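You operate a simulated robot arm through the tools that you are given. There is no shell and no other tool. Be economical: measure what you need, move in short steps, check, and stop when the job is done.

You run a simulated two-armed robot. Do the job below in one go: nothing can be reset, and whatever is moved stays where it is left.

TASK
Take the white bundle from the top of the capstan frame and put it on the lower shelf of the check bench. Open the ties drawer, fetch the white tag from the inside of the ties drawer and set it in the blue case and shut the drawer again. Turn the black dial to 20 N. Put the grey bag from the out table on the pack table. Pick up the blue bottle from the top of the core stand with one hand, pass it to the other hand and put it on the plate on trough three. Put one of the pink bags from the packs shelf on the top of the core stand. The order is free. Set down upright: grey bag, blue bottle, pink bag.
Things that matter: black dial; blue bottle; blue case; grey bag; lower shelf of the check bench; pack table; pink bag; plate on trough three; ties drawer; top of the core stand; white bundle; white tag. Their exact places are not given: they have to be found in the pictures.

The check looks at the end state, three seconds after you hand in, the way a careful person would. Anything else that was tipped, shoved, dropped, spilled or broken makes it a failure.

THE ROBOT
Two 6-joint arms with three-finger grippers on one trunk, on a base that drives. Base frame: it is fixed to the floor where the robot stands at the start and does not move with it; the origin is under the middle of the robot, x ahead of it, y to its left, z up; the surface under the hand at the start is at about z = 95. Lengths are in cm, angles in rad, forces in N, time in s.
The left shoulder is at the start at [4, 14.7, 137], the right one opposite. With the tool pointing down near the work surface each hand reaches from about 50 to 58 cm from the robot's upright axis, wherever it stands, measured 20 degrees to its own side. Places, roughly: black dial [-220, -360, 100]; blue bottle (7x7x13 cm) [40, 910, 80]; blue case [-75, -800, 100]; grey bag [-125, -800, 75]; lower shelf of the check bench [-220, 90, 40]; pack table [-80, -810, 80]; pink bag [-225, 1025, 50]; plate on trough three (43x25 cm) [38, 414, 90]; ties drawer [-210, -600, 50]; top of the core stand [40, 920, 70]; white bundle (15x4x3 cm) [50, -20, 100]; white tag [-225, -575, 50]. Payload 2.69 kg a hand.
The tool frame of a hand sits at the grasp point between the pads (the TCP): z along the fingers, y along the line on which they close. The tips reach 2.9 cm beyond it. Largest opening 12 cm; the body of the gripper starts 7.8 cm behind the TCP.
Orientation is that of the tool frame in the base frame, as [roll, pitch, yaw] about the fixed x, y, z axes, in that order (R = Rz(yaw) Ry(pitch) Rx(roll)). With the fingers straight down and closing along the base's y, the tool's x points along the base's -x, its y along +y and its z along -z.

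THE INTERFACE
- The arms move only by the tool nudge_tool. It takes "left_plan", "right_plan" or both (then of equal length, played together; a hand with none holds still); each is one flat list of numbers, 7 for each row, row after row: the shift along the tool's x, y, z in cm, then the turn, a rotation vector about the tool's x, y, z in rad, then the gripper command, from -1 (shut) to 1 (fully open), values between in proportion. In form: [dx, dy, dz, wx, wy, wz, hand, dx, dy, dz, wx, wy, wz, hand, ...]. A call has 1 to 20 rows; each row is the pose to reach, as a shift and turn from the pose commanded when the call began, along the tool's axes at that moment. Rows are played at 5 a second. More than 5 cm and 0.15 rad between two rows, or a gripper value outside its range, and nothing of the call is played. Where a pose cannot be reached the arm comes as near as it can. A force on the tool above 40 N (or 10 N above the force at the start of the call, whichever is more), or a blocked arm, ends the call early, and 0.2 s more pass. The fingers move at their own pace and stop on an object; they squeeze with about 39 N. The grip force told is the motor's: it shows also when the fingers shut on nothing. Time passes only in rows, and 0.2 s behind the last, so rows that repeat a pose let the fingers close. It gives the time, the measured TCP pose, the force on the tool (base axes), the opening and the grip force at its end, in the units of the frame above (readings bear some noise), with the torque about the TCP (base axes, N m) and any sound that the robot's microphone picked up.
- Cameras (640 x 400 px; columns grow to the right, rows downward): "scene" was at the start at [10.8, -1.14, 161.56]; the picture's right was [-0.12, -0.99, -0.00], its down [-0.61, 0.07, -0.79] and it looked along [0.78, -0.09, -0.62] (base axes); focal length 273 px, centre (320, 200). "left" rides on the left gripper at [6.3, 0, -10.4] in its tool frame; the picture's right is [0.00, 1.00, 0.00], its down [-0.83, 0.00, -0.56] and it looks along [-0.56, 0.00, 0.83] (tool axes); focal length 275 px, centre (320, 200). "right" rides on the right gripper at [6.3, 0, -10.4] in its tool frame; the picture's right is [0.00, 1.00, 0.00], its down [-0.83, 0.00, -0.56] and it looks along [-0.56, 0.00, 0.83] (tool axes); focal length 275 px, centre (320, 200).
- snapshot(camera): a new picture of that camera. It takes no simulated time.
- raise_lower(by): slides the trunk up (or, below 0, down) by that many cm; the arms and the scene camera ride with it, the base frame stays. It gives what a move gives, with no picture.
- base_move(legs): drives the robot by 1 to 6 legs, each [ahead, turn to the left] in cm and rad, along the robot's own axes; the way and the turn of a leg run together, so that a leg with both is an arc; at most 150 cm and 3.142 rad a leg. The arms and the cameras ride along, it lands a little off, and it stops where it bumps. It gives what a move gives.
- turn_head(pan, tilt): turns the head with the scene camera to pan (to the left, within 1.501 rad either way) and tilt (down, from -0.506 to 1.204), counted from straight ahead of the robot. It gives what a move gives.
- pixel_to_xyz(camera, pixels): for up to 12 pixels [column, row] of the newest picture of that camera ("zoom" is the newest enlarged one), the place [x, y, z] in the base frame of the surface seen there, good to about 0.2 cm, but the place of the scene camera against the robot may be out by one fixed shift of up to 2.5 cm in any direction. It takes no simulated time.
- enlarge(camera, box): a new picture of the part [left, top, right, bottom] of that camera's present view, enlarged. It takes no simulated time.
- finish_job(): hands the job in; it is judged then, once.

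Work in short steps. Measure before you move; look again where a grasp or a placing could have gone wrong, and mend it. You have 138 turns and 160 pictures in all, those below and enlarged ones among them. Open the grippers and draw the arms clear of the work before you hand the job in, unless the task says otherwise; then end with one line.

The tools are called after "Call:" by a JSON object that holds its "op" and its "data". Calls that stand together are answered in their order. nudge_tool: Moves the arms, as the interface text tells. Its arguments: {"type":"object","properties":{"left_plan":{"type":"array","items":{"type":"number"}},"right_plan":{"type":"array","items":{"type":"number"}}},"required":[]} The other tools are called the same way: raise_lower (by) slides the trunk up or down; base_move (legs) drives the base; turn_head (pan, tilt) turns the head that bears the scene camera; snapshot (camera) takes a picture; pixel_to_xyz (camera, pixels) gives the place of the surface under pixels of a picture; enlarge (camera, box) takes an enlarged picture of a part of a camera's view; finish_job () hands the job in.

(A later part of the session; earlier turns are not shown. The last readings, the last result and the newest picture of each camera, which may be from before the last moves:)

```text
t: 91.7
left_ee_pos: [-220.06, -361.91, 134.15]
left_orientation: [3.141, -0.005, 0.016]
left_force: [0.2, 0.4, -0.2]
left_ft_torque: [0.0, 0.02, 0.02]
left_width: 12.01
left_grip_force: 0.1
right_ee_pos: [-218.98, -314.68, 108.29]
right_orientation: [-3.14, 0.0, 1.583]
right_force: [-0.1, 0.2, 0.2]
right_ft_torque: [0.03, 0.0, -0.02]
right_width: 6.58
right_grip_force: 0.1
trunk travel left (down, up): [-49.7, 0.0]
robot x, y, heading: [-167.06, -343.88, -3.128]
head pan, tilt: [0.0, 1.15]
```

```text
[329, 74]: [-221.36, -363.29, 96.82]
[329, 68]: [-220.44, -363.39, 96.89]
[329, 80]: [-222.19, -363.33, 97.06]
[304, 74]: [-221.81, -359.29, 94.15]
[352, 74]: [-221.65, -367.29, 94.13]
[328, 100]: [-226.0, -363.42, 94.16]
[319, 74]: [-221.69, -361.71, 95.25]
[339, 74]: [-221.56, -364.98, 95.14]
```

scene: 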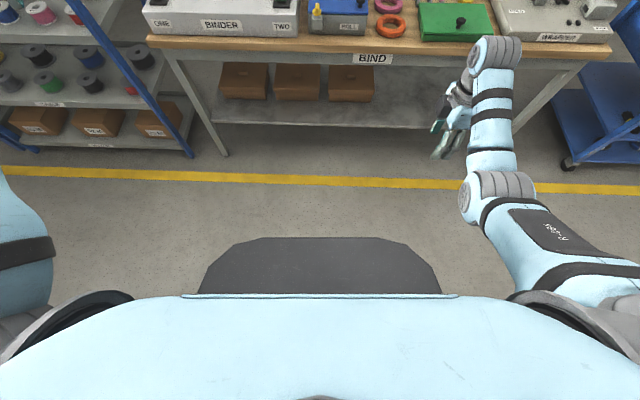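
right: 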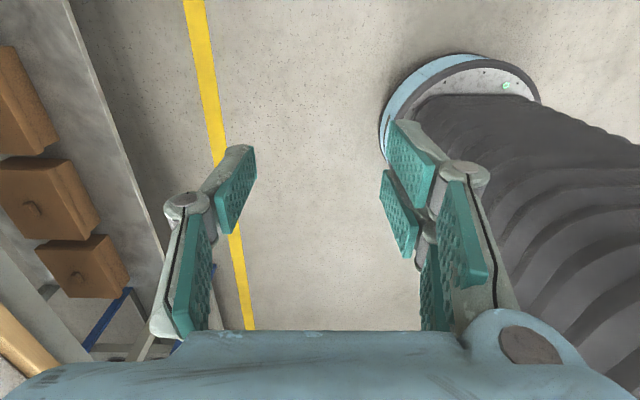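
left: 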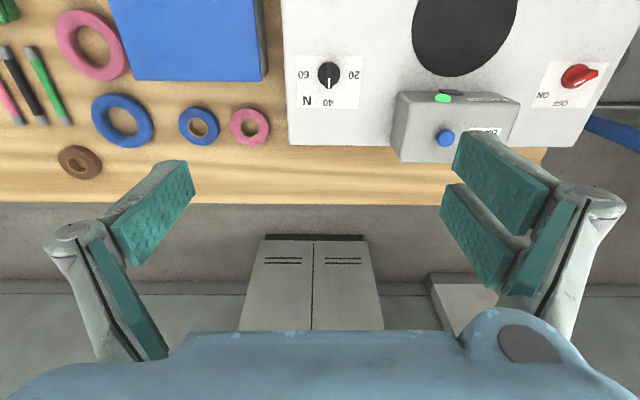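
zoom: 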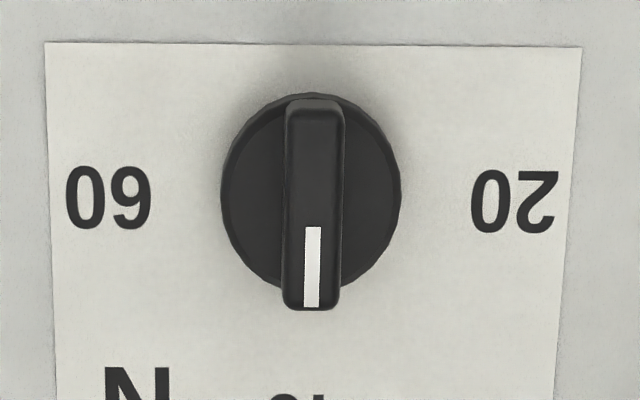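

Dial centre (-221.5,-363.3), bar top 97, disc top 95.2. I lower the left hand over it with fingers narrowed and stop just above.

Call:
{"op": "nudge_tool", "data": {"left_plan": [-0.5, 0.4, 4.5, 0, 0, 0.01, 0, -1, 0.8, 9, 0, 0, 0.016, -0.3, -1.5, 1.4, 13.5, 0, 0, 0.016, -0.3, -1.5, 1.4, 18, 0, 0, 0.016, -0.3, -1.5, 1.4, 22.5, 0, 0, 0.016, -0.3, -1.5, 1.4, 27, 0, 0, 0.016, -0.3, -1.5, 1.4, 31, 0, 0, 0.016, -0.3, -1.5, 1.4, 31, 0, 0, 0.016, -0.3]}}

Call:
{"op": "snapshot", "data": {"camera": "left"}}

```text
t: 93.5
left_ee_pos: [-222.43, -363.12, 102.73]
left_orientation: [-3.14, -0.008, -0.002]
left_force: [-0.1, -0.1, -0.3]
left_ft_torque: [-0.01, 0.0, 0.0]
left_width: 4.22
left_grip_force: 0.0
left hand out of reach, approached as far as the arm can: row 1, 2, 3, 4, 5, 6, 7, 8
right_ee_pos: [-219.15, -314.6, 108.26]
right_orientation: [3.141, -0.001, 1.586]
right_force: [0.0, -0.5, 0.8]
right_ft_torque: [-0.01, 0.03, -0.03]
right_width: 6.59
right_grip_force: 0.1
trunk travel left (down, up): [-49.7, 0.0]
robot x, y, heading: [-166.86, -343.46, -3.127]
head pan, tilt: [0.0, 1.15]
```

```text
133 pictures are left
```

left: 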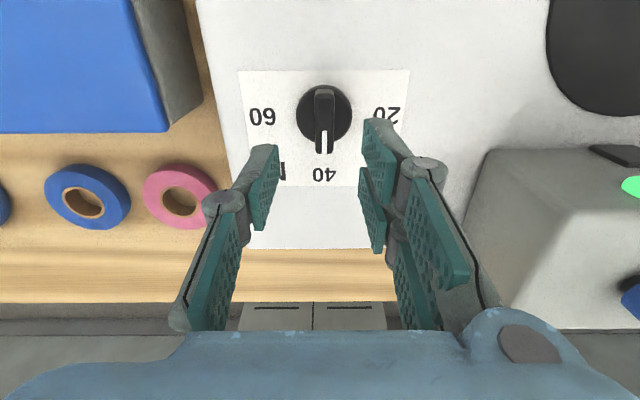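

The hand sits ~0.9 cm too far; I remeasure the dial from here.

Call:
{"op": "pixel_to_xyz", "data": {"camera": "left", "pixels": [[324, 100], [324, 92], [324, 140], [305, 112], [345, 112]]}}

Call:
{"op": "nudge_tool", "data": {"left_plan": [0.9, 0.2, 1, 0, 0, 0, -0.4, 0.9, 0.2, 2, 0, 0, 0, -0.4, 0.9, 0.2, 2, 0, 0, 0, -0.4]}}

```text
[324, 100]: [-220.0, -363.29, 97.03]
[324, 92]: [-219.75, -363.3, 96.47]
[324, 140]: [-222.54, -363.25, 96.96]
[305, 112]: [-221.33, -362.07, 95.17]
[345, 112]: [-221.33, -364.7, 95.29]
```

```text
t: 94.3
left_ee_pos: [-221.87, -363.25, 100.68]
left_orientation: [-3.142, -0.011, -0.002]
left_force: [-0.4, 0.7, -0.2]
left_ft_torque: [0.0, 0.01, -0.01]
left_width: 3.59
left_grip_force: 0.0
left hand out of reach, approached as far as the arm can: row 1, 2, 3
right_ee_pos: [-219.1, -314.67, 108.16]
right_orientation: [-3.141, 0.0, 1.584]
right_force: [1.1, 0.1, 0.3]
right_ft_torque: [-0.02, 0.0, 0.01]
right_width: 6.61
right_grip_force: 0.1
trunk travel left (down, up): [-49.7, 0.0]
robot x, y, heading: [-167.06, -343.32, -3.127]
head pan, tilt: [0.0, 1.15]
```

Slightly beyond comfortable reach. I drive 3 cm ahead and shift the hand back by as much before going down.

Call:
{"op": "base_move", "data": {"legs": [[3, 0]]}}

Call:
{"op": "nudge_tool", "data": {"left_plan": [2, 0, 0, 0, 0, 0, -0.4, 3.4, 0.05, 0, 0, 0, 0, -0.4, 3.4, 0.05, 0, 0, 0, 0, -0.4]}}

```text
t: 95.1
left_ee_pos: [-224.26, -363.4, 100.93]
left_orientation: [3.141, -0.003, -0.001]
left_force: [1.4, -0.5, -0.8]
left_ft_torque: [0.02, 0.11, 0.01]
left_width: 3.62
left_grip_force: 0.0
right_ee_pos: [-221.51, -314.73, 108.44]
right_orientation: [-3.136, 0.0, 1.585]
right_force: [0.6, 0.1, 0.2]
right_ft_torque: [-0.02, 0.05, 0.0]
right_width: 6.62
right_grip_force: 0.1
trunk travel left (down, up): [-49.7, 0.0]
robot x, y, heading: [-170.09, -343.75, -3.128]
head pan, tilt: [0.0, 1.15]
```

```text
t: 95.9
left_ee_pos: [-224.4, -363.3, 100.19]
left_orientation: [3.141, -0.009, -0.003]
left_force: [0.4, -0.5, 0.1]
left_ft_torque: [-0.04, -0.01, 0.01]
left_width: 3.59
left_grip_force: 0.1
left hand out of reach, approached as far as the arm can: row 1, 2, 3
right_ee_pos: [-221.86, -314.82, 108.25]
right_orientation: [3.141, 0.001, 1.585]
right_force: [-0.5, 0.1, 0.0]
right_ft_torque: [-0.02, 0.02, -0.02]
right_width: 6.56
right_grip_force: 0.0
trunk travel left (down, up): [-49.7, 0.0]
robot x, y, heading: [-169.99, -343.94, -3.124]
head pan, tilt: [0.0, 1.15]
```

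So it is the near limit that binds. I back off 6 cm and reach forward instead.

Call:
{"op": "base_move", "data": {"legs": [[-6, 0]]}}

Call:
{"op": "nudge_tool", "data": {"left_plan": [-1.5, 0, 0, 0, 0, 0, -0.4, -3, 0, 0, 0, 0, 0, -0.4, -3, 0, 0, 0, 0, 0, -0.4]}}

```text
t: 96.9
left_ee_pos: [-219.75, -363.45, 99.52]
left_orientation: [-3.141, -0.023, 0.001]
left_force: [-0.4, -0.8, -1.2]
left_ft_torque: [0.01, -0.11, -0.05]
left_width: 3.6
left_grip_force: 0.0
right_ee_pos: [-217.19, -314.87, 107.59]
right_orientation: [3.13, 0.0, 1.587]
right_force: [-1.2, 0.2, -0.5]
right_ft_torque: [-0.01, -0.1, -0.04]
right_width: 6.61
right_grip_force: 0.1
trunk travel left (down, up): [-49.7, 0.0]
robot x, y, heading: [-164.31, -343.63, -3.128]
head pan, tilt: [0.0, 1.15]
```

```text
t: 97.7
left_ee_pos: [-219.31, -363.54, 100.51]
left_orientation: [3.141, -0.013, 0.0]
left_force: [1.1, 0.0, -0.2]
left_ft_torque: [-0.03, -0.04, -0.02]
left_width: 3.6
left_grip_force: 0.1
left hand out of reach, approached as far as the arm can: row 1, 2, 3
right_ee_pos: [-216.48, -314.75, 108.01]
right_orientation: [3.139, 0.0, 1.587]
right_force: [-0.4, -0.5, -0.4]
right_ft_torque: [-0.01, -0.03, -0.03]
right_width: 6.59
right_grip_force: 0.2
trunk travel left (down, up): [-49.7, 0.0]
robot x, y, heading: [-164.2, -343.41, -3.122]
head pan, tilt: [0.0, 1.15]
```

The arm seems fully stretched (a singular pose), so it does not yield along its own line. I try a diagonal pull up and inwards to unbend it.

Call:
{"op": "nudge_tool", "data": {"left_plan": [3, -2, -3, 0, 0, 0, -0.4, 6, -4, -5, 0, 0, 0, -0.4, 9, -6, -6, 0, 0, 0, -0.4, 12, -6, -6, 0, 0, 0, -0.4, 12, -6, -6, 0, 0, 0, -0.4]}}

Call:
{"op": "turn_head", "data": {"pan": 0.4, "tilt": 0.5}}

Call:
{"op": "snapshot", "data": {"camera": "scene"}}

```text
t: 98.9
left_ee_pos: [-219.03, -355.66, 104.82]
left_orientation: [3.141, -0.013, -0.002]
left_force: [-0.4, -0.2, 0.6]
left_ft_torque: [0.0, -0.02, 0.01]
left_width: 3.62
left_grip_force: 0.0
left hand out of reach, approached as far as the arm can: row 1, 2, 3, 4, 5
right_ee_pos: [-216.23, -314.85, 108.21]
right_orientation: [3.14, -0.002, 1.587]
right_force: [-0.4, 1.0, 0.7]
right_ft_torque: [-0.02, 0.01, 0.01]
right_width: 6.61
right_grip_force: 0.1
trunk travel left (down, up): [-49.7, 0.0]
robot x, y, heading: [-164.07, -343.34, -3.129]
head pan, tilt: [0.0, 1.15]
```

```text
t: 99.9
left_ee_pos: [-219.07, -355.77, 104.88]
left_orientation: [-3.141, -0.012, -0.002]
left_force: [-0.6, 1.0, -0.9]
left_ft_torque: [-0.02, 0.01, -0.01]
left_width: 3.62
left_grip_force: 0.1
right_ee_pos: [-216.29, -314.74, 108.14]
right_orientation: [-3.14, 0.001, 1.587]
right_force: [0.5, -0.1, 0.2]
right_ft_torque: [0.0, 0.0, -0.01]
right_width: 6.58
right_grip_force: 0.1
trunk travel left (down, up): [-49.7, 0.0]
robot x, y, heading: [-164.03, -343.97, -3.126]
head pan, tilt: [0.4, 0.499]
```

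```text
132 pictures are left
```

scene: 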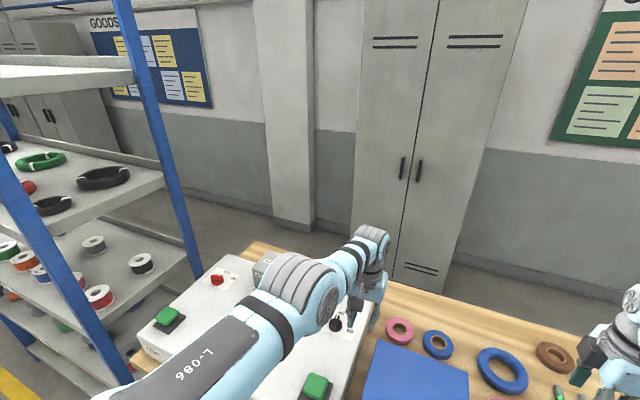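

Readings suggest the commanded pose lags well inside the reachable range. I command outward in steps and see when the flag clears.

Call:
{"op": "nudge_tool", "data": {"left_plan": [-4, 0, 0, 0, 0, 0, -0.4, -8, 0, 0, 0, 0, 0, -0.4, -12, 0, 0, 0, 0, 0, -0.4, -16, 0, 0, 0, 0, 0, -0.4, -16, 0, 0, 0, 0, 0, -0.4]}}

```text
t: 101.1
left_ee_pos: [-219.95, -357.3, 106.37]
left_orientation: [3.141, -0.011, -0.001]
left_force: [-0.1, -0.1, -0.7]
left_ft_torque: [0.02, -0.02, 0.01]
left_width: 3.61
left_grip_force: 0.1
left hand out of reach, approached as far as the arm can: row 1, 2, 3, 4, 5
right_ee_pos: [-216.27, -314.64, 108.16]
right_orientation: [-3.14, 0.0, 1.588]
right_force: [0.6, 0.6, 0.8]
right_ft_torque: [0.0, 0.0, -0.01]
right_width: 6.6
right_grip_force: 0.1
trunk travel left (down, up): [-49.7, 0.0]
robot x, y, heading: [-163.95, -343.81, -3.128]
head pan, tilt: [0.4, 0.499]
```

The reachable shell is thin at this height. I set the robot at x≈-168.5 (dial then 56 cm away at 20°) and command the hover pose over the dial.

Call:
{"op": "base_move", "data": {"legs": [[4.5, 0]]}}

Call:
{"op": "nudge_tool", "data": {"left_plan": [2, 2.9, 3, 0, 0, 0, -0.4, 4.4, 5.8, 6.5, 0, 0, 0, -0.4, 4.4, 5.8, 6.5, 0, 0, 0, -0.4]}}

```text
t: 102.0
left_ee_pos: [-224.51, -357.42, 106.54]
left_orientation: [-3.142, -0.007, -0.001]
left_force: [0.4, 0.7, 1.0]
left_ft_torque: [-0.02, 0.04, -0.03]
left_width: 3.64
left_grip_force: 0.0
right_ee_pos: [-220.37, -314.93, 108.27]
right_orientation: [-3.136, -0.001, 1.587]
right_force: [-2.9, 0.6, -2.1]
right_ft_torque: [-0.08, -0.22, 0.06]
right_width: 6.58
right_grip_force: 0.1
trunk travel left (down, up): [-49.7, 0.0]
robot x, y, heading: [-168.7, -343.46, -3.13]
head pan, tilt: [0.4, 0.499]
```

```text
refused: row 2 steps farther than a row can; nothing moved
```

Call:
{"op": "nudge_tool", "data": {"left_plan": [1.5, 2, 2, 0, 0, 0, -0.4, 3, 4, 4, 0, 0, 0, -0.4, 4.4, 5.8, 6.5, 0, 0, 0, -0.4, 4.4, 5.8, 6.5, 0, 0, 0, -0.4]}}

```text
t: 103.0
left_ee_pos: [-223.0, -363.02, 99.29]
left_orientation: [-3.141, -0.011, -0.002]
left_force: [0.8, 0.6, 0.5]
left_ft_torque: [0.03, 0.01, -0.02]
left_width: 3.61
left_grip_force: 0.0
left hand out of reach, approached as far as the arm can: row 1, 2, 3, 4
right_ee_pos: [-220.37, -314.7, 108.39]
right_orientation: [-3.134, 0.001, 1.585]
right_force: [0.4, 0.8, -0.3]
right_ft_torque: [0.04, -0.02, -0.01]
right_width: 6.58
right_grip_force: 0.1
trunk travel left (down, up): [-49.7, 0.0]
robot x, y, heading: [-168.8, -343.41, -3.128]
head pan, tilt: [0.4, 0.499]
```

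The hand consistently sits ~54.3 cm ahead. I simply back the base 1.7 cm to put it over the dial, then look.

Call:
{"op": "base_move", "data": {"legs": [[-1.7, 0]]}}

Call:
{"op": "snapshot", "data": {"camera": "left"}}

Call:
{"op": "pixel_to_xyz", "data": {"camera": "left", "pixels": [[320, 100], [320, 120], [320, 140], [300, 120], [340, 120]]}}

```text
t: 103.8
left_ee_pos: [-221.67, -363.06, 99.13]
left_orientation: [3.141, -0.013, 0.0]
left_force: [-0.6, 0.2, 0.5]
left_ft_torque: [0.0, -0.06, 0.0]
left_width: 3.59
left_grip_force: 0.0
right_ee_pos: [-219.15, -314.82, 108.22]
right_orientation: [3.141, 0.002, 1.587]
right_force: [0.2, -0.4, 0.3]
right_ft_torque: [-0.02, -0.05, -0.01]
right_width: 6.58
right_grip_force: 0.1
trunk travel left (down, up): [-49.7, 0.0]
robot x, y, heading: [-167.12, -343.78, -3.125]
head pan, tilt: [0.4, 0.499]
```

```text
131 pictures are left
```

left: 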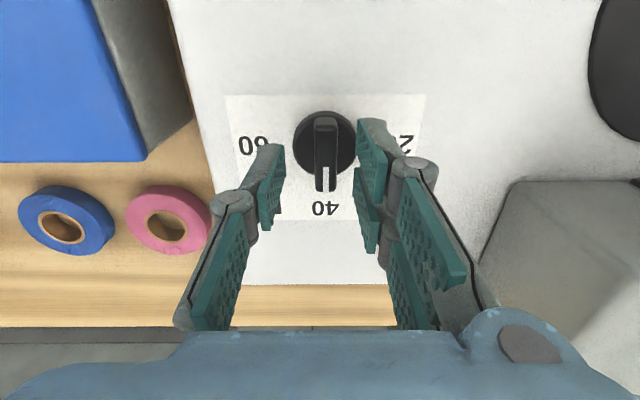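

```text
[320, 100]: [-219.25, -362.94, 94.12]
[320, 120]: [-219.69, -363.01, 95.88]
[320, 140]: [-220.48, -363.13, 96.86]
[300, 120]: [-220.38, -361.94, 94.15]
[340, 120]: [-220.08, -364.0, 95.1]
```

Nearly right: 0.3 cm off. I go down 0.9 cm, and close on the bar.

Call:
{"op": "nudge_tool", "data": {"left_plan": [0, 0.2, 0.9, 0, 0, 0, -0.4, 0, 0.2, 0.9, 0, 0, 0, -0.4, 0, 0.2, 0.9, 0, 0, 0, -0.9, 0, 0.2, 0.9, 0, 0, 0, -1, 0, 0.2, 0.9, 0, 0, 0, -1]}}

Call:
{"op": "snapshot", "data": {"camera": "left"}}

```text
t: 105.0
left_ee_pos: [-221.31, -363.36, 98.36]
left_orientation: [3.141, -0.01, 0.001]
left_force: [0.8, -3.3, -0.4]
left_ft_torque: [-0.14, -0.48, 0.03]
left_width: 1.21
left_grip_force: 39.3
right_ee_pos: [-218.66, -314.95, 108.37]
right_orientation: [-3.138, -0.001, 1.59]
right_force: [0.4, -0.2, 0.4]
right_ft_torque: [-0.01, 0.01, -0.01]
right_width: 6.57
right_grip_force: 0.0
trunk travel left (down, up): [-49.7, 0.0]
robot x, y, heading: [-166.68, -343.73, -3.129]
head pan, tilt: [0.4, 0.499]
```

```text
130 pictures are left
```

left: 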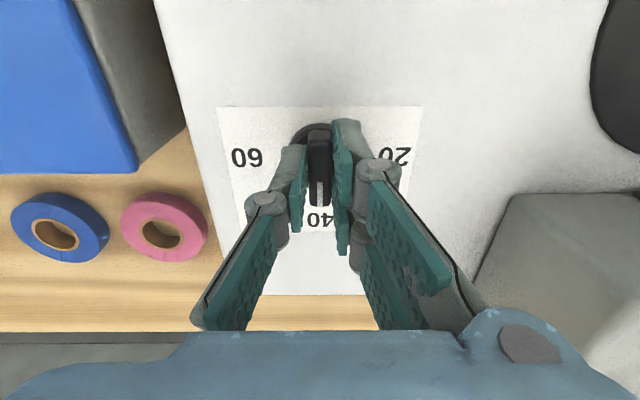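

Gripped (1.2 cm, 39 N), and the pose is now in reach. I turn a quarter turn to the left (wz negative).

Call:
{"op": "nudge_tool", "data": {"left_plan": [0, 0, 0, 0, 0, -0.13, -1, 0, 0, 0, 0, 0, -0.26, -1, 0, 0, 0, 0, 0, -0.39, -1, 0, 0, 0, 0, 0, -0.52, -1, 0, 0, 0, 0, 0, -0.65, -1, 0, 0, 0, 0, 0, -0.78, -1, 0, 0, 0, 0, 0, -0.91, -1, 0, 0, 0, 0, 0, -1.04, -1, 0, 0, 0, 0, 0, -1.17, -1, 0, 0, 0, 0, 0, -1.3, -1, 0, 0, 0, 0, 0, -1.43, -1, 0, 0, 0, 0, 0, -1.571, -1, 0, 0, 0, 0, 0, -1.571, -1]}}

Call:
{"op": "snapshot", "data": {"camera": "left"}}

```text
t: 107.8
left_ee_pos: [-221.66, -362.97, 98.33]
left_orientation: [3.131, 0.003, 1.573]
left_force: [-11.1, 13.9, -5.5]
left_ft_torque: [1.31, 0.32, -0.01]
left_width: 1.19
left_grip_force: 38.5
right_ee_pos: [-218.94, -314.46, 108.03]
right_orientation: [-3.142, 0.002, 1.589]
right_force: [-1.1, -1.2, -0.5]
right_ft_torque: [-0.01, 0.0, 0.0]
right_width: 6.58
right_grip_force: 0.0
trunk travel left (down, up): [-49.7, 0.0]
robot x, y, heading: [-166.43, -343.37, -3.125]
head pan, tilt: [0.4, 0.499]
```

```text
129 pictures are left
```

left: 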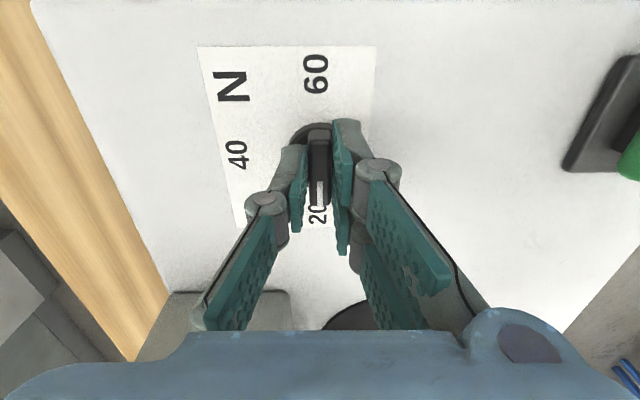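

The white mark now faces the 20. I open a little, lift off and check.

Call:
{"op": "nudge_tool", "data": {"left_plan": [0, 0, 0, 0, 0, 0, -0.5, 0, 0, 0, 0, 0, 0, -0.4, 0, 0, -3, 0, 0, 0, -0.4, 0, 0, -6, 0, 0, 0, -0.4, 0, 0, -10, 0, 0, 0, -0.4]}}

Call:
{"op": "enlarge", "data": {"camera": "left", "box": [240, 40, 400, 140]}}

```text
t: 109.0
left_ee_pos: [-223.18, -362.94, 108.17]
left_orientation: [3.13, -0.001, 1.569]
left_force: [0.6, -0.8, -0.5]
left_ft_torque: [0.0, 0.04, 0.01]
left_width: 3.6
left_grip_force: 0.1
left hand out of reach, approached as far as the arm can: row 3, 4, 5
right_ee_pos: [-218.73, -314.78, 108.25]
right_orientation: [-3.138, 0.002, 1.587]
right_force: [0.5, 0.2, 0.1]
right_ft_torque: [0.0, -0.02, -0.03]
right_width: 6.59
right_grip_force: 0.0
trunk travel left (down, up): [-49.7, 0.0]
robot x, y, heading: [-167.16, -343.66, -3.121]
head pan, tilt: [0.4, 0.499]
```

```text
4.00 times, centred on (320, 90) of left
```

zoom: 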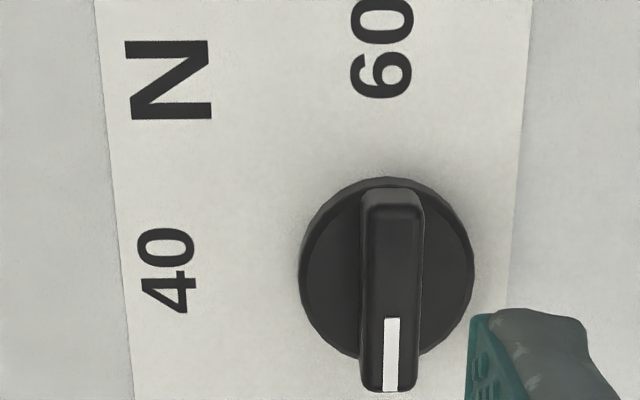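

Dial reads 20. I back away, turn to face -y, drive to y≈-585 and look toward the drawer.

Call:
{"op": "base_move", "data": {"legs": [[-72, 0], [0, 1.55], [120, 0], [120, 0]]}}

Call:
{"op": "turn_head", "data": {"pan": -0.6, "tilt": 0.5}}

Call:
{"op": "snapshot", "data": {"camera": "scene"}}

```text
t: 128.2
left_ee_pos: [-75.56, -639.18, 108.2]
left_orientation: [3.131, 0.001, 3.124]
left_force: [0.1, 0.0, -0.1]
left_ft_torque: [0.0, 0.0, 0.01]
left_width: 3.6
left_grip_force: 0.1
right_ee_pos: [-123.74, -633.68, 108.35]
right_orientation: [-3.137, -0.001, 3.14]
right_force: [-1.0, 0.5, -0.3]
right_ft_torque: [-0.03, 0.01, -0.01]
right_width: 6.6
right_grip_force: 0.1
trunk travel left (down, up): [-49.7, 0.0]
robot x, y, heading: [-93.84, -582.62, -1.574]
head pan, tilt: [0.4, 0.499]
```

```text
t: 129.4
left_ee_pos: [-75.58, -639.27, 108.17]
left_orientation: [3.132, 0.0, 3.124]
left_force: [0.4, 0.1, -0.1]
left_ft_torque: [0.01, 0.01, 0.02]
left_width: 3.61
left_grip_force: 0.0
right_ee_pos: [-123.78, -633.81, 108.44]
right_orientation: [-3.138, -0.002, 3.139]
right_force: [0.3, -0.7, 0.0]
right_ft_torque: [0.02, -0.02, 0.03]
right_width: 6.6
right_grip_force: 0.2
trunk travel left (down, up): [-49.7, 0.0]
robot x, y, heading: [-94.17, -582.73, -1.57]
head pan, tilt: [-0.6, 0.499]
```

```text
127 pictures are left
```

scene: 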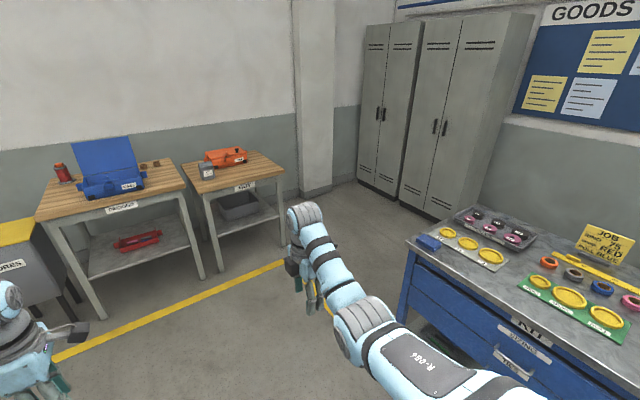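

The blue drawer cabinet is on the right; the pack table (blue case) and out table (grey bag) lie ahead. I turn to face the cabinet.

Call:
{"op": "base_move", "data": {"legs": [[0, -1.571]]}}

Call:
{"op": "turn_head", "data": {"pan": 0, "tilt": 0.7}}

Call:
{"op": "snapshot", "data": {"camera": "scene"}}

```text
t: 133.7
left_ee_pos: [-150.92, -600.5, 108.15]
left_orientation: [3.132, 0.0, 1.544]
left_force: [0.0, 0.4, -0.2]
left_ft_torque: [-0.01, -0.01, -0.02]
left_width: 3.61
left_grip_force: 0.1
right_ee_pos: [-144.93, -552.43, 108.34]
right_orientation: [-3.136, -0.002, 1.56]
right_force: [0.4, -0.7, 0.4]
right_ft_torque: [-0.01, -0.01, 0.0]
right_width: 6.59
right_grip_force: 0.0
trunk travel left (down, up): [-49.7, 0.0]
robot x, y, heading: [-94.01, -582.69, 3.128]
head pan, tilt: [-0.6, 0.499]
```

```text
t: 134.7
left_ee_pos: [-150.9, -600.5, 108.05]
left_orientation: [3.131, 0.0, 1.543]
left_force: [0.7, 0.6, -0.4]
left_ft_torque: [-0.01, -0.03, 0.02]
left_width: 3.59
left_grip_force: 0.2
right_ee_pos: [-144.86, -552.24, 108.43]
right_orientation: [-3.138, 0.001, 1.558]
right_force: [0.4, 0.1, -0.7]
right_ft_torque: [0.0, -0.02, 0.03]
right_width: 6.58
right_grip_force: 0.1
trunk travel left (down, up): [-49.7, 0.0]
robot x, y, heading: [-94.11, -582.52, 3.129]
head pan, tilt: [0.0, 0.7]
```

```text
126 pictures are left
```

scene: 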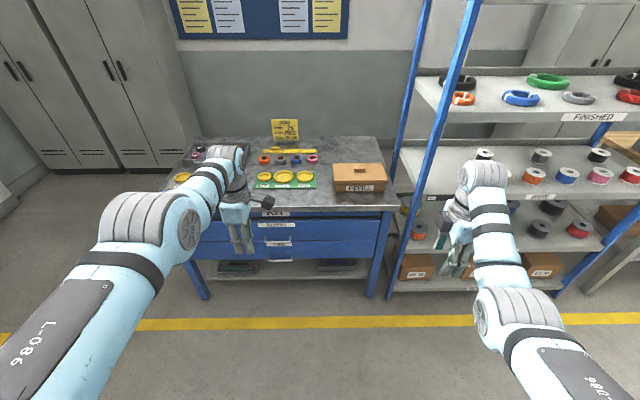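

Two drawers show at (275,225) and (278,248). I enlarge to read their labels and handles.

Call:
{"op": "enlarge", "data": {"camera": "scene", "box": [185, 180, 415, 310]}}

Call:
{"op": "pixel_to_xyz", "data": {"camera": "scene", "pixels": [[282, 244], [282, 261], [300, 224], [320, 245], [320, 205], [320, 210], [290, 243], [275, 244], [380, 250], [212, 240], [340, 258], [340, 236]]}}

```text
2.78 times, centred on (300, 245) of scene
```

zoom: 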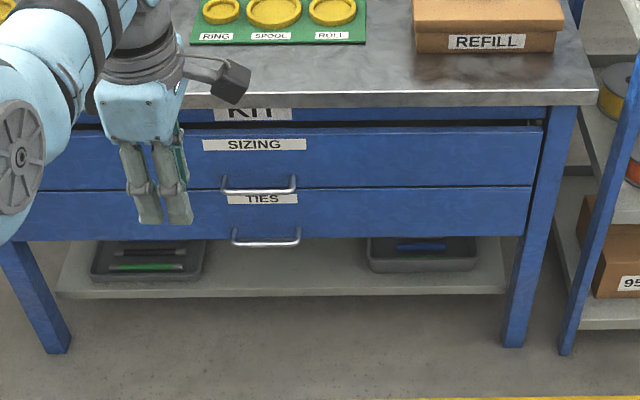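

```text
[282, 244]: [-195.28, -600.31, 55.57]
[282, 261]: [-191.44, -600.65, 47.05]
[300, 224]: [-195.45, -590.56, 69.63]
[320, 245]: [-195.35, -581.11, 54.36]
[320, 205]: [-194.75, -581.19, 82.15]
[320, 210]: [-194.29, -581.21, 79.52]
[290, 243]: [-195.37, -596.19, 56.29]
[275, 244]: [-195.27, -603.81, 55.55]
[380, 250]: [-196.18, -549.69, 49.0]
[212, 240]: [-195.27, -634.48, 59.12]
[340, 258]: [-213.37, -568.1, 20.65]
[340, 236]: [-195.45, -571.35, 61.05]
```

The lower drawer is TIES; its handle is at zoom (266,243). I measure the handle.

Call:
{"op": "pixel_to_xyz", "data": {"camera": "zoom", "pixels": [[266, 243], [266, 247], [240, 243], [293, 240], [234, 232], [299, 231], [260, 190], [260, 214], [350, 225], [350, 195], [350, 182], [515, 220]]}}

Call:
{"op": "enlarge", "data": {"camera": "scene", "box": [250, 230, 310, 280]}}

```text
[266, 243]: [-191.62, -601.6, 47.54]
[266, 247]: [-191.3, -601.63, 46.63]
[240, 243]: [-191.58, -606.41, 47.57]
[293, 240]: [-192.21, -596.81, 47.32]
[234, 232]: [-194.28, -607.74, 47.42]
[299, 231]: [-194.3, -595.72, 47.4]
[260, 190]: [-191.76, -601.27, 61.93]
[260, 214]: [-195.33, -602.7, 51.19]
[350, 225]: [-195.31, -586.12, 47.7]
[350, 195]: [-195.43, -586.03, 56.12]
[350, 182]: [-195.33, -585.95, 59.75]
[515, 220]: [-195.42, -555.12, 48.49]
```

```text
8.00 times, centred on (280, 255) of scene
```

zoom: 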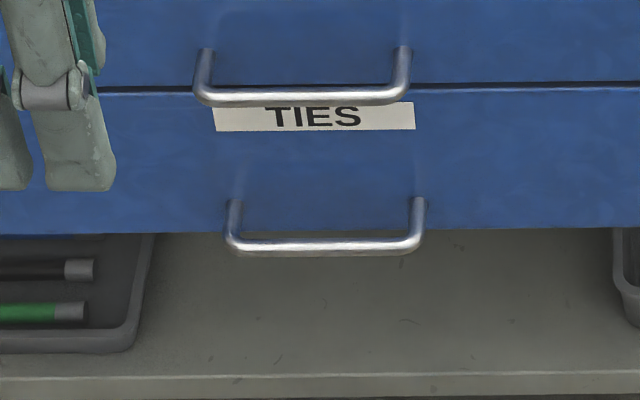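

Handle bar true position ≈ (-192, -602, 45.4), 12 cm wide. I lower the trunk fully, then tilt the left hand forward by 1 rad at handle height, with the opening narrowed.

Call:
{"op": "raise_lower", "data": {"by": -40}}

Call:
{"op": "raise_lower", "data": {"by": -9.5}}

Call:
{"op": "nudge_tool", "data": {"left_plan": [-0.5, 0, 2, 0.14, 0, 0, -0.2, -1, 0, 4, 0.28, 0, 0, -0.2, -1.5, 0, 6, 0.42, 0, 0, -0.2, -1.7, 0, 8, 0.56, 0, 0, -0.2, -1.7, 0, 10, 0.7, 0, 0, -0.2, -1.7, 0, 12, 0.84, 0, 0, -0.2, -1.7, 0, 12.5, 0.98, 0, 0, -0.2, -1.7, 0, 12.5, 1, 0, 0, -0.2, -1.7, 0, 12.5, 1, 0, 0, -0.2]}}

Call:
{"op": "snapshot", "data": {"camera": "left"}}

Call:
{"op": "snapshot", "data": {"camera": "scene"}}

```text
t: 138.5
left_ee_pos: [-150.76, -600.5, 68.16]
left_orientation: [3.131, -0.001, 1.541]
left_force: [0.1, 0.5, 0.2]
left_ft_torque: [-0.03, -0.02, 0.0]
left_width: 3.62
left_grip_force: 0.0
right_ee_pos: [-144.98, -552.4, 68.36]
right_orientation: [-3.137, 0.0, 1.559]
right_force: [0.3, -0.1, 0.1]
right_ft_torque: [-0.01, -0.01, -0.02]
right_width: 6.58
right_grip_force: 0.0
trunk travel left (down, up): [-9.7, 40.0]
robot x, y, heading: [-94.13, -582.67, 3.126]
head pan, tilt: [0.0, 0.7]
```

```text
t: 139.8
left_ee_pos: [-150.82, -600.47, 58.83]
left_orientation: [3.131, 0.001, 1.544]
left_force: [0.5, 0.3, -1.0]
left_ft_torque: [0.04, 0.0, 0.02]
left_width: 3.58
left_grip_force: 0.1
right_ee_pos: [-144.91, -552.26, 59.08]
right_orientation: [-3.138, 0.001, 1.558]
right_force: [0.1, -0.7, 0.0]
right_ft_torque: [0.0, -0.05, -0.04]
right_width: 6.58
right_grip_force: 0.1
trunk travel left (down, up): [-0.2, 49.5]
robot x, y, heading: [-93.81, -582.53, 3.129]
head pan, tilt: [0.0, 0.7]
```

```text
t: 141.8
left_ee_pos: [-156.99, -602.29, 40.76]
left_orientation: [-2.152, 0.0, 1.543]
left_force: [0.5, -0.8, -0.9]
left_ft_torque: [0.0, -0.03, -0.01]
left_width: 4.79
left_grip_force: 0.2
left hand out of reach, approached as far as the arm can: row 1, 2, 3, 4, 5, 6, 7, 8, 9
right_ee_pos: [-144.88, -552.3, 59.01]
right_orientation: [-3.138, 0.0, 1.559]
right_force: [0.7, -0.3, -0.3]
right_ft_torque: [-0.04, -0.02, 0.03]
right_width: 6.62
right_grip_force: 0.1
trunk travel left (down, up): [-0.2, 49.5]
robot x, y, heading: [-94.02, -582.9, 3.129]
head pan, tilt: [0.0, 0.7]
```

```text
123 pictures are left
```

left: 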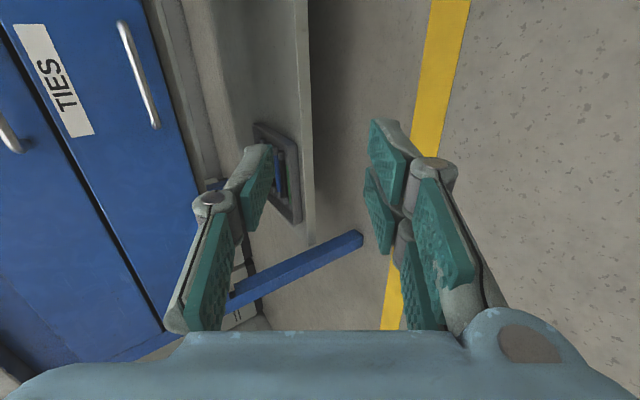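

```text
122 pictures are left
```

scene: 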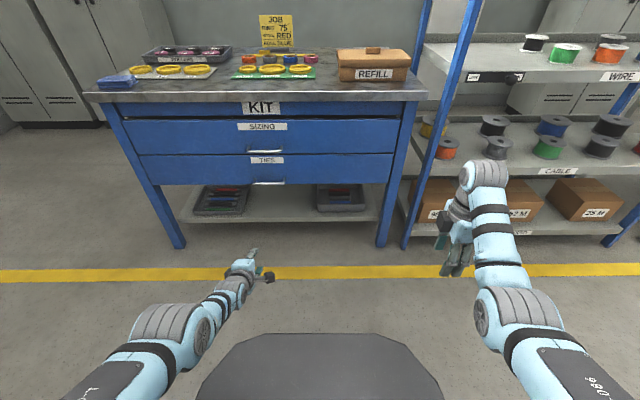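

The hand ended slightly low and far (near-limit projection). I command 8 cm outward to get a clean pose, and measure the handle with the left camera.

Call:
{"op": "pixel_to_xyz", "data": {"camera": "left", "pixels": [[140, 75], [122, 28], [155, 122], [132, 55], [148, 95], [100, 100]]}}

Call:
{"op": "nudge_tool", "data": {"left_plan": [0, -2.1, 3.3, 0, 0, 0, -0.2, 0, -4.3, 6.7, 0, 0, 0, -0.2, 0, -4.3, 6.7, 0, 0, 0, -0.2]}}

```text
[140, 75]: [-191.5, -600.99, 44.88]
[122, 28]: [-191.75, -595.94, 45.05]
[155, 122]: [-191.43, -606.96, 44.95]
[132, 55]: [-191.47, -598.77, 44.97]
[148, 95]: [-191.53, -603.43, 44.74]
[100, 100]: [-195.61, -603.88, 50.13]
```

```text
t: 142.6
left_ee_pos: [-159.74, -601.62, 43.94]
left_orientation: [-2.152, 0.001, 1.543]
left_force: [1.2, -0.1, 0.4]
left_ft_torque: [-0.03, 0.0, 0.02]
left_width: 4.79
left_grip_force: 0.1
left hand out of reach, approached as far as the arm can: row 1, 2, 3
right_ee_pos: [-144.86, -552.5, 58.9]
right_orientation: [-3.138, -0.001, 1.557]
right_force: [0.3, 0.1, 0.4]
right_ft_torque: [0.0, 0.0, 0.01]
right_width: 6.59
right_grip_force: 0.0
trunk travel left (down, up): [-0.2, 49.5]
robot x, y, heading: [-94.17, -582.83, 3.125]
head pan, tilt: [0.0, 0.7]
```

Handle centre from the wrist camera: (-191.8, -601.4, 44.9). I go 4 cm further out and settle the height.

Call:
{"op": "nudge_tool", "data": {"left_plan": [0, -1.15, 4, 0, 0, 0, -0.2, 0, -1.15, 4, 0, 0, 0, -0.2]}}

```text
t: 143.2
left_ee_pos: [-160.35, -601.49, 44.54]
left_orientation: [-2.153, 0.0, 1.542]
left_force: [0.2, 0.4, -0.1]
left_ft_torque: [0.02, -0.02, 0.01]
left_width: 4.78
left_grip_force: 0.1
left hand out of reach, approached as far as the arm can: row 1, 2
right_ee_pos: [-144.86, -552.42, 58.9]
right_orientation: [-3.139, 0.001, 1.558]
right_force: [0.6, -0.9, 0.6]
right_ft_torque: [0.03, -0.01, -0.01]
right_width: 6.6
right_grip_force: 0.1
trunk travel left (down, up): [-0.2, 49.5]
robot x, y, heading: [-94.47, -582.7, 3.126]
head pan, tilt: [0.0, 0.7]
```

I raise 1.2 cm so the bar will lie between pads and tips, narrow the opening, and drive ahead 27 cm.

Call:
{"op": "raise_lower", "data": {"by": 1.2}}

Call:
{"op": "base_move", "data": {"legs": [[26, 0]]}}

Call:
{"op": "nudge_tool", "data": {"left_plan": [0, 0, 0, 0, 0, 0, -0.4, 0, 0, 0, 0, 0, 0, -0.4]}}

Call:
{"op": "snapshot", "data": {"camera": "left"}}

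```text
t: 143.8
left_ee_pos: [-160.32, -601.48, 45.79]
left_orientation: [-2.152, 0.0, 1.543]
left_force: [0.1, 0.0, 0.1]
left_ft_torque: [0.0, -0.03, 0.01]
left_width: 4.81
left_grip_force: 0.0
right_ee_pos: [-144.88, -552.29, 60.21]
right_orientation: [-3.138, -0.001, 1.559]
right_force: [0.3, -0.1, -0.5]
right_ft_torque: [0.01, 0.0, 0.0]
right_width: 6.59
right_grip_force: 0.0
trunk travel left (down, up): [-1.4, 48.3]
robot x, y, heading: [-94.09, -583.03, 3.129]
head pan, tilt: [0.0, 0.7]
```

```text
t: 145.7
left_ee_pos: [-186.63, -601.07, 45.74]
left_orientation: [-2.152, 0.0, 1.542]
left_force: [-0.3, 0.4, -0.5]
left_ft_torque: [0.01, 0.02, 0.02]
left_width: 4.81
left_grip_force: 0.1
right_ee_pos: [-171.03, -551.93, 60.04]
right_orientation: [-3.138, -0.001, 1.559]
right_force: [-0.1, 0.4, -0.5]
right_ft_torque: [0.02, 0.0, 0.0]
right_width: 6.62
right_grip_force: 0.1
trunk travel left (down, up): [-1.4, 48.3]
robot x, y, heading: [-120.38, -582.62, 3.126]
head pan, tilt: [0.0, 0.7]
```

```text
t: 146.3
left_ee_pos: [-186.58, -601.15, 45.74]
left_orientation: [-2.151, 0.0, 1.54]
left_force: [0.2, 0.3, -0.5]
left_ft_torque: [-0.01, 0.01, -0.02]
left_width: 3.61
left_grip_force: 0.1
right_ee_pos: [-171.11, -552.03, 60.14]
right_orientation: [-3.138, 0.0, 1.559]
right_force: [-0.1, -0.8, -0.2]
right_ft_torque: [-0.01, 0.01, -0.03]
right_width: 6.61
right_grip_force: 0.0
trunk travel left (down, up): [-1.4, 48.3]
robot x, y, heading: [-120.23, -582.38, 3.128]
head pan, tilt: [0.0, 0.7]
```

```text
121 pictures are left
```

left: 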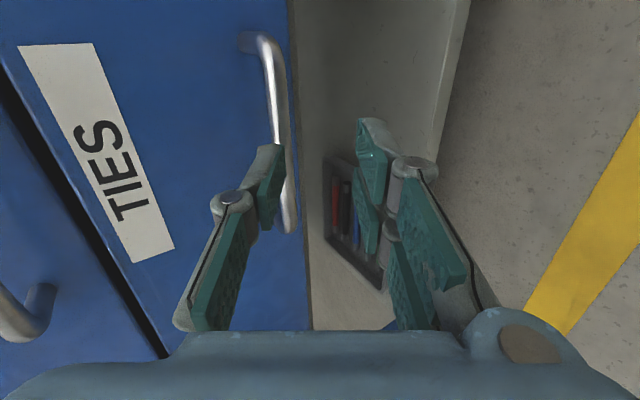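

Bar is 5 cm ahead; geometry shows it will pass between the fingers. I drive the last 3.7 cm and close.

Call:
{"op": "base_move", "data": {"legs": [[3.7, 0]]}}

Call:
{"op": "snapshot", "data": {"camera": "left"}}

```text
t: 147.1
left_ee_pos: [-190.17, -601.18, 45.62]
left_orientation: [-2.153, -0.001, 1.541]
left_force: [-0.2, -0.6, -0.6]
left_ft_torque: [-0.01, 0.03, 0.01]
left_width: 3.6
left_grip_force: 0.0
right_ee_pos: [-174.85, -551.93, 60.06]
right_orientation: [-3.138, 0.001, 1.56]
right_force: [0.2, 0.6, 0.5]
right_ft_torque: [-0.06, -0.01, -0.01]
right_width: 6.59
right_grip_force: 0.0
trunk travel left (down, up): [-1.4, 48.3]
robot x, y, heading: [-123.68, -582.56, 3.13]
head pan, tilt: [0.0, 0.7]
```

```text
120 pictures are left
```

left: 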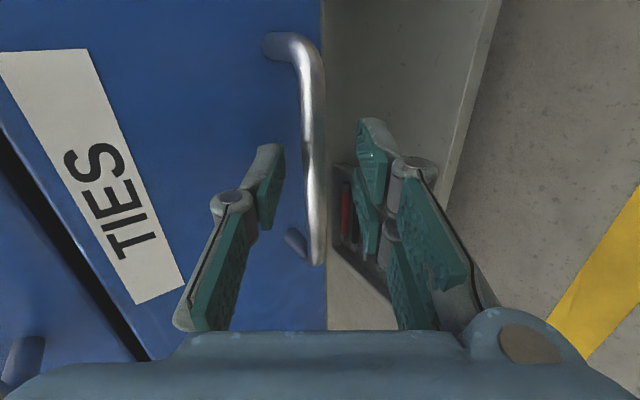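

The bar is between the fingers. I close and pull back 15 cm.

Call:
{"op": "nudge_tool", "data": {"left_plan": [0, 0, 0, 0, 0, 0, -1, 0, 0, 0, 0, 0, 0, -1, 0, 0, 0, 0, 0, 0, -1]}}

Call:
{"op": "base_move", "data": {"legs": [[-15, 0]]}}

Call:
{"op": "snapshot", "data": {"camera": "scene"}}

```text
t: 147.9
left_ee_pos: [-190.24, -600.92, 45.92]
left_orientation: [-2.149, -0.001, 1.542]
left_force: [-4.3, -1.7, 8.8]
left_ft_torque: [0.74, 0.21, 0.25]
left_width: 1.17
left_grip_force: 38.6
right_ee_pos: [-174.64, -551.95, 60.14]
right_orientation: [-3.137, 0.0, 1.558]
right_force: [-0.8, -0.3, 0.2]
right_ft_torque: [0.03, 0.01, 0.0]
right_width: 6.6
right_grip_force: 0.1
trunk travel left (down, up): [-1.4, 48.3]
robot x, y, heading: [-124.21, -582.03, 3.129]
head pan, tilt: [0.0, 0.7]
```

```text
t: 149.5
left_ee_pos: [-175.12, -601.02, 46.0]
left_orientation: [-2.147, -0.005, 1.54]
left_force: [-1.6, 0.6, 8.2]
left_ft_torque: [0.25, 0.13, 0.62]
left_width: 1.14
left_grip_force: 38.2
right_ee_pos: [-159.99, -552.12, 59.98]
right_orientation: [-3.136, 0.0, 1.558]
right_force: [0.1, -0.6, -1.0]
right_ft_torque: [-0.02, -0.01, 0.0]
right_width: 6.6
right_grip_force: 0.1
trunk travel left (down, up): [-1.4, 48.3]
robot x, y, heading: [-108.62, -582.34, 3.13]
head pan, tilt: [0.0, 0.7]
stopped in leg 1: the robot was blocked; the commanded pose is now the measured one
```

```text
119 pictures are left
```

scene: 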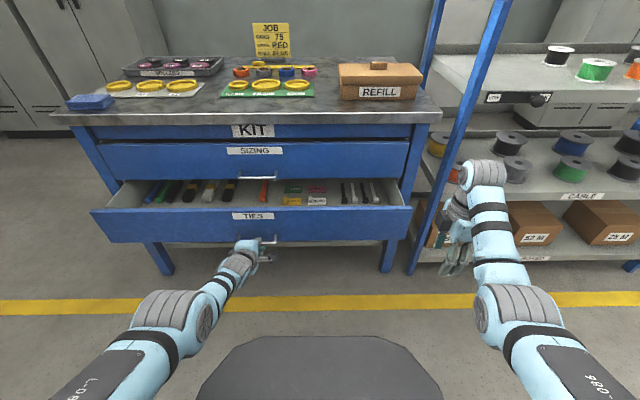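

The drawer came out 15 cm and then something blocked. I look into it.

Call:
{"op": "enlarge", "data": {"camera": "scene", "box": [90, 160, 430, 260]}}

Call:
{"op": "pixel_to_xyz", "data": {"camera": "scene", "pixels": [[292, 190], [292, 201], [317, 190], [317, 201], [340, 205], [400, 208], [400, 235], [250, 210], [250, 181]]}}

```text
1.88 times, centred on (260, 210) of scene
```

zoom: 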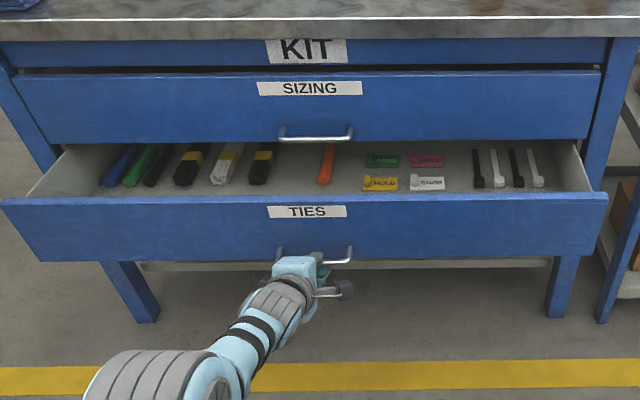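

```text
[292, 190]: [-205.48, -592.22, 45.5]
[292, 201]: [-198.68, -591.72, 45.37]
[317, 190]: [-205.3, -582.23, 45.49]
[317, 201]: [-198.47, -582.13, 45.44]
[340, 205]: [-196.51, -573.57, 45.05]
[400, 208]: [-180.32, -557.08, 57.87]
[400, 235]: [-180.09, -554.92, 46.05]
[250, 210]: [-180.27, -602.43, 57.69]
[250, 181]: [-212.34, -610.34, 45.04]
```

It moved the full 15 cm anyway. The white tag is at zoom (427,183), about (-198.5,-582). I pull another 15 cm.

Call:
{"op": "base_move", "data": {"legs": [[-15, 0]]}}

Call:
{"op": "snapshot", "data": {"camera": "scene"}}

```text
t: 151.1
left_ee_pos: [-159.91, -601.11, 45.87]
left_orientation: [-2.148, -0.01, 1.538]
left_force: [-0.4, 0.1, 7.1]
left_ft_torque: [0.19, 0.09, 0.51]
left_width: 1.13
left_grip_force: 38.2
right_ee_pos: [-144.93, -552.29, 59.92]
right_orientation: [-3.137, -0.001, 1.56]
right_force: [-0.8, -0.4, -0.9]
right_ft_torque: [-0.01, -0.01, -0.03]
right_width: 6.59
right_grip_force: 0.1
trunk travel left (down, up): [-1.4, 48.3]
robot x, y, heading: [-93.81, -582.61, 3.125]
head pan, tilt: [0.0, 0.7]
stopped in leg 1: the robot was blocked; the commanded pose is now the measured one
```

```text
117 pictures are left
```

scene: 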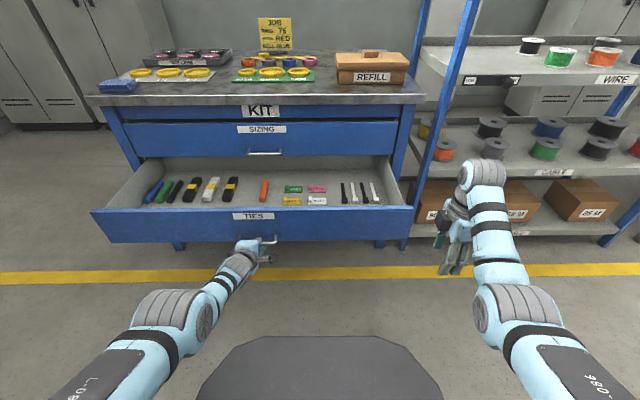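

The drawer is out 30 cm; the white tag lies at (317,200). I let go of the handle, back off 12 cm, and measure.

Call:
{"op": "nudge_tool", "data": {"left_plan": [0, 0, 0, 0, 0, 0, -0.4, 0, 0, 0, 0, 0, 0, -0.4]}}

Call:
{"op": "base_move", "data": {"legs": [[-12, 0]]}}

Call:
{"op": "snapshot", "data": {"camera": "scene"}}

Call:
{"op": "enlarge", "data": {"camera": "scene", "box": [260, 150, 420, 250]}}

```text
t: 151.7
left_ee_pos: [-160.01, -601.03, 45.65]
left_orientation: [-2.151, -0.008, 1.539]
left_force: [0.4, -0.5, 0.3]
left_ft_torque: [0.02, -0.02, 0.0]
left_width: 3.59
left_grip_force: 0.1
right_ee_pos: [-144.96, -552.29, 59.84]
right_orientation: [-3.139, 0.002, 1.559]
right_force: [0.4, -0.1, 1.2]
right_ft_torque: [0.03, 0.01, 0.03]
right_width: 6.61
right_grip_force: 0.1
trunk travel left (down, up): [-1.4, 48.3]
robot x, y, heading: [-93.58, -582.95, 3.127]
head pan, tilt: [0.0, 0.7]
```

```text
t: 152.9
left_ee_pos: [-147.9, -601.29, 45.74]
left_orientation: [-2.151, -0.008, 1.54]
left_force: [0.1, -0.3, -0.5]
left_ft_torque: [0.01, -0.01, 0.01]
left_width: 3.61
left_grip_force: 0.0
right_ee_pos: [-132.96, -552.5, 60.1]
right_orientation: [-3.135, 0.001, 1.558]
right_force: [0.0, 0.1, 0.6]
right_ft_torque: [-0.01, 0.02, 0.03]
right_width: 6.59
right_grip_force: 0.0
trunk travel left (down, up): [-1.4, 48.3]
robot x, y, heading: [-81.58, -582.96, 3.126]
head pan, tilt: [0.0, 0.7]
```

```text
116 pictures are left
```

scene: 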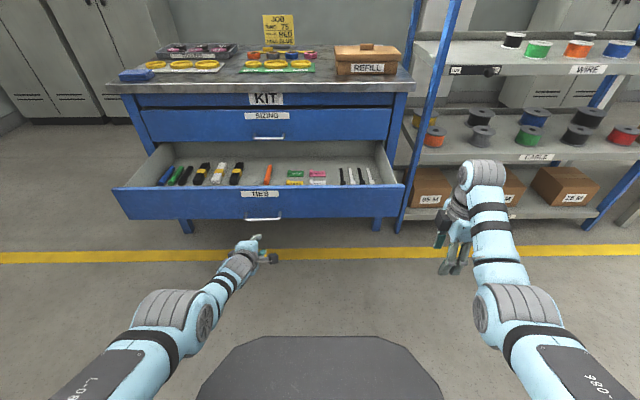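

```text
4.00 times, centred on (340, 200) of scene
```

zoom: 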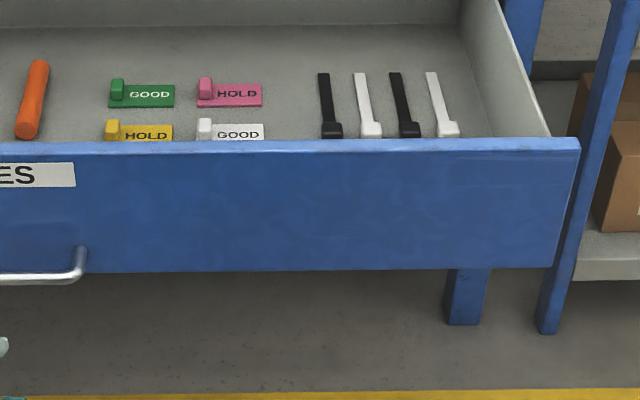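

The white tag has an upright block at its left end (zoom (205,128)), which can be gripped. I measure it, its neighbours and the drawer front.

Call:
{"op": "pixel_to_xyz", "data": {"camera": "zoom", "pixels": [[205, 121], [205, 132], [240, 130], [260, 126], [206, 81], [230, 95], [112, 123], [140, 133], [300, 141], [330, 125], [300, 60], [300, 20]]}}

```text
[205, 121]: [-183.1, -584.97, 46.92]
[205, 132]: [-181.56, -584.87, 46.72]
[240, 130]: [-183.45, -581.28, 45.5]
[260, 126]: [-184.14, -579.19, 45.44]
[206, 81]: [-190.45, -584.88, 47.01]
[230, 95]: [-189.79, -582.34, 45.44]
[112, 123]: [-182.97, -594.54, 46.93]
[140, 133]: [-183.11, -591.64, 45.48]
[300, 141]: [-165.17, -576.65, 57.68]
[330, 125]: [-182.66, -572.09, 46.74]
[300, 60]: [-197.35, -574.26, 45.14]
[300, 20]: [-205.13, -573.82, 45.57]
```

I plan: untilt and raise the left hand, and turn the right hand a quarter turn so it closes along y (slim toward the cabinet).

Call:
{"op": "nudge_tool", "data": {"left_plan": [0, -1.4, -2.4, -0.1, 0, 0, -0.4, 0, -2.8, -4.8, -0.2, 0, 0, -0.4, 0, -4.3, -7.2, -0.3, 0, 0, -0.4, 0, -5.7, -9.6, -0.4, 0, 0, -0.4, 0, -7.1, -12, -0.5, 0, 0, -0.4, 0, -8.5, -14.4, -0.6, 0, 0, -0.4, 0, -10, -16.8, -0.7, 0, 0, -0.4, 0, -11.4, -19.2, -0.8, 0, 0, -0.4, 0, -11.4, -19.2, -0.9, 0, 0, -0.4, 0, -11.4, -19.2, -1, 0, 0, -0.4, 0, -11.4, -19.2, -1, 0, 0, -0.4], "right_plan": [0, 0, 0, 0, 0, 0.143, 0.1, 0, 0, 0, 0, 0, 0.286, 0.1, 0, 0, 0, 0, 0, 0.429, 0.1, 0, 0, 0, 0, 0, 0.571, 0.1, 0, 0, 0, 0, 0, 0.714, 0.1, 0, 0, 0, 0, 0, 0.857, 0.1, 0, 0, 0, 0, 0, 1.0, 0.1, 0, 0, 0, 0, 0, 1.143, 0.1, 0, 0, 0, 0, 0, 1.286, 0.1, 0, 0, 0, 0, 0, 1.429, 0.1, 0, 0, 0, 0, 0, 1.56, 0.1]}}

Call:
{"op": "raise_lower", "data": {"by": 4}}

```text
t: 155.3
left_ee_pos: [-138.96, -601.72, 65.71]
left_orientation: [3.129, -0.009, 1.54]
left_force: [-0.4, -0.1, -0.1]
left_ft_torque: [0.0, -0.02, -0.01]
left_width: 3.61
left_grip_force: 0.1
left hand out of reach, approached as far as the arm can: row 1, 2, 3, 4, 5, 6, 7, 8, 9, 10, 11
right_ee_pos: [-132.88, -552.47, 59.84]
right_orientation: [-3.141, 0.003, -0.003]
right_force: [0.0, 0.3, 1.3]
right_ft_torque: [0.02, 0.02, -0.01]
right_width: 6.61
right_grip_force: 0.0
trunk travel left (down, up): [-1.4, 48.3]
robot x, y, heading: [-81.75, -583.28, 3.126]
head pan, tilt: [0.0, 0.7]
```

```text
t: 156.2
left_ee_pos: [-139.0, -601.7, 69.57]
left_orientation: [3.13, -0.008, 1.541]
left_force: [-0.1, -1.0, 0.0]
left_ft_torque: [0.01, 0.0, 0.03]
left_width: 3.59
left_grip_force: 0.0
right_ee_pos: [-132.99, -552.63, 63.61]
right_orientation: [-3.141, 0.004, -0.001]
right_force: [-0.6, 0.2, -1.1]
right_ft_torque: [0.0, -0.02, -0.02]
right_width: 6.59
right_grip_force: 0.2
trunk travel left (down, up): [-5.4, 44.3]
robot x, y, heading: [-81.76, -582.48, 3.127]
head pan, tilt: [0.0, 0.7]
```

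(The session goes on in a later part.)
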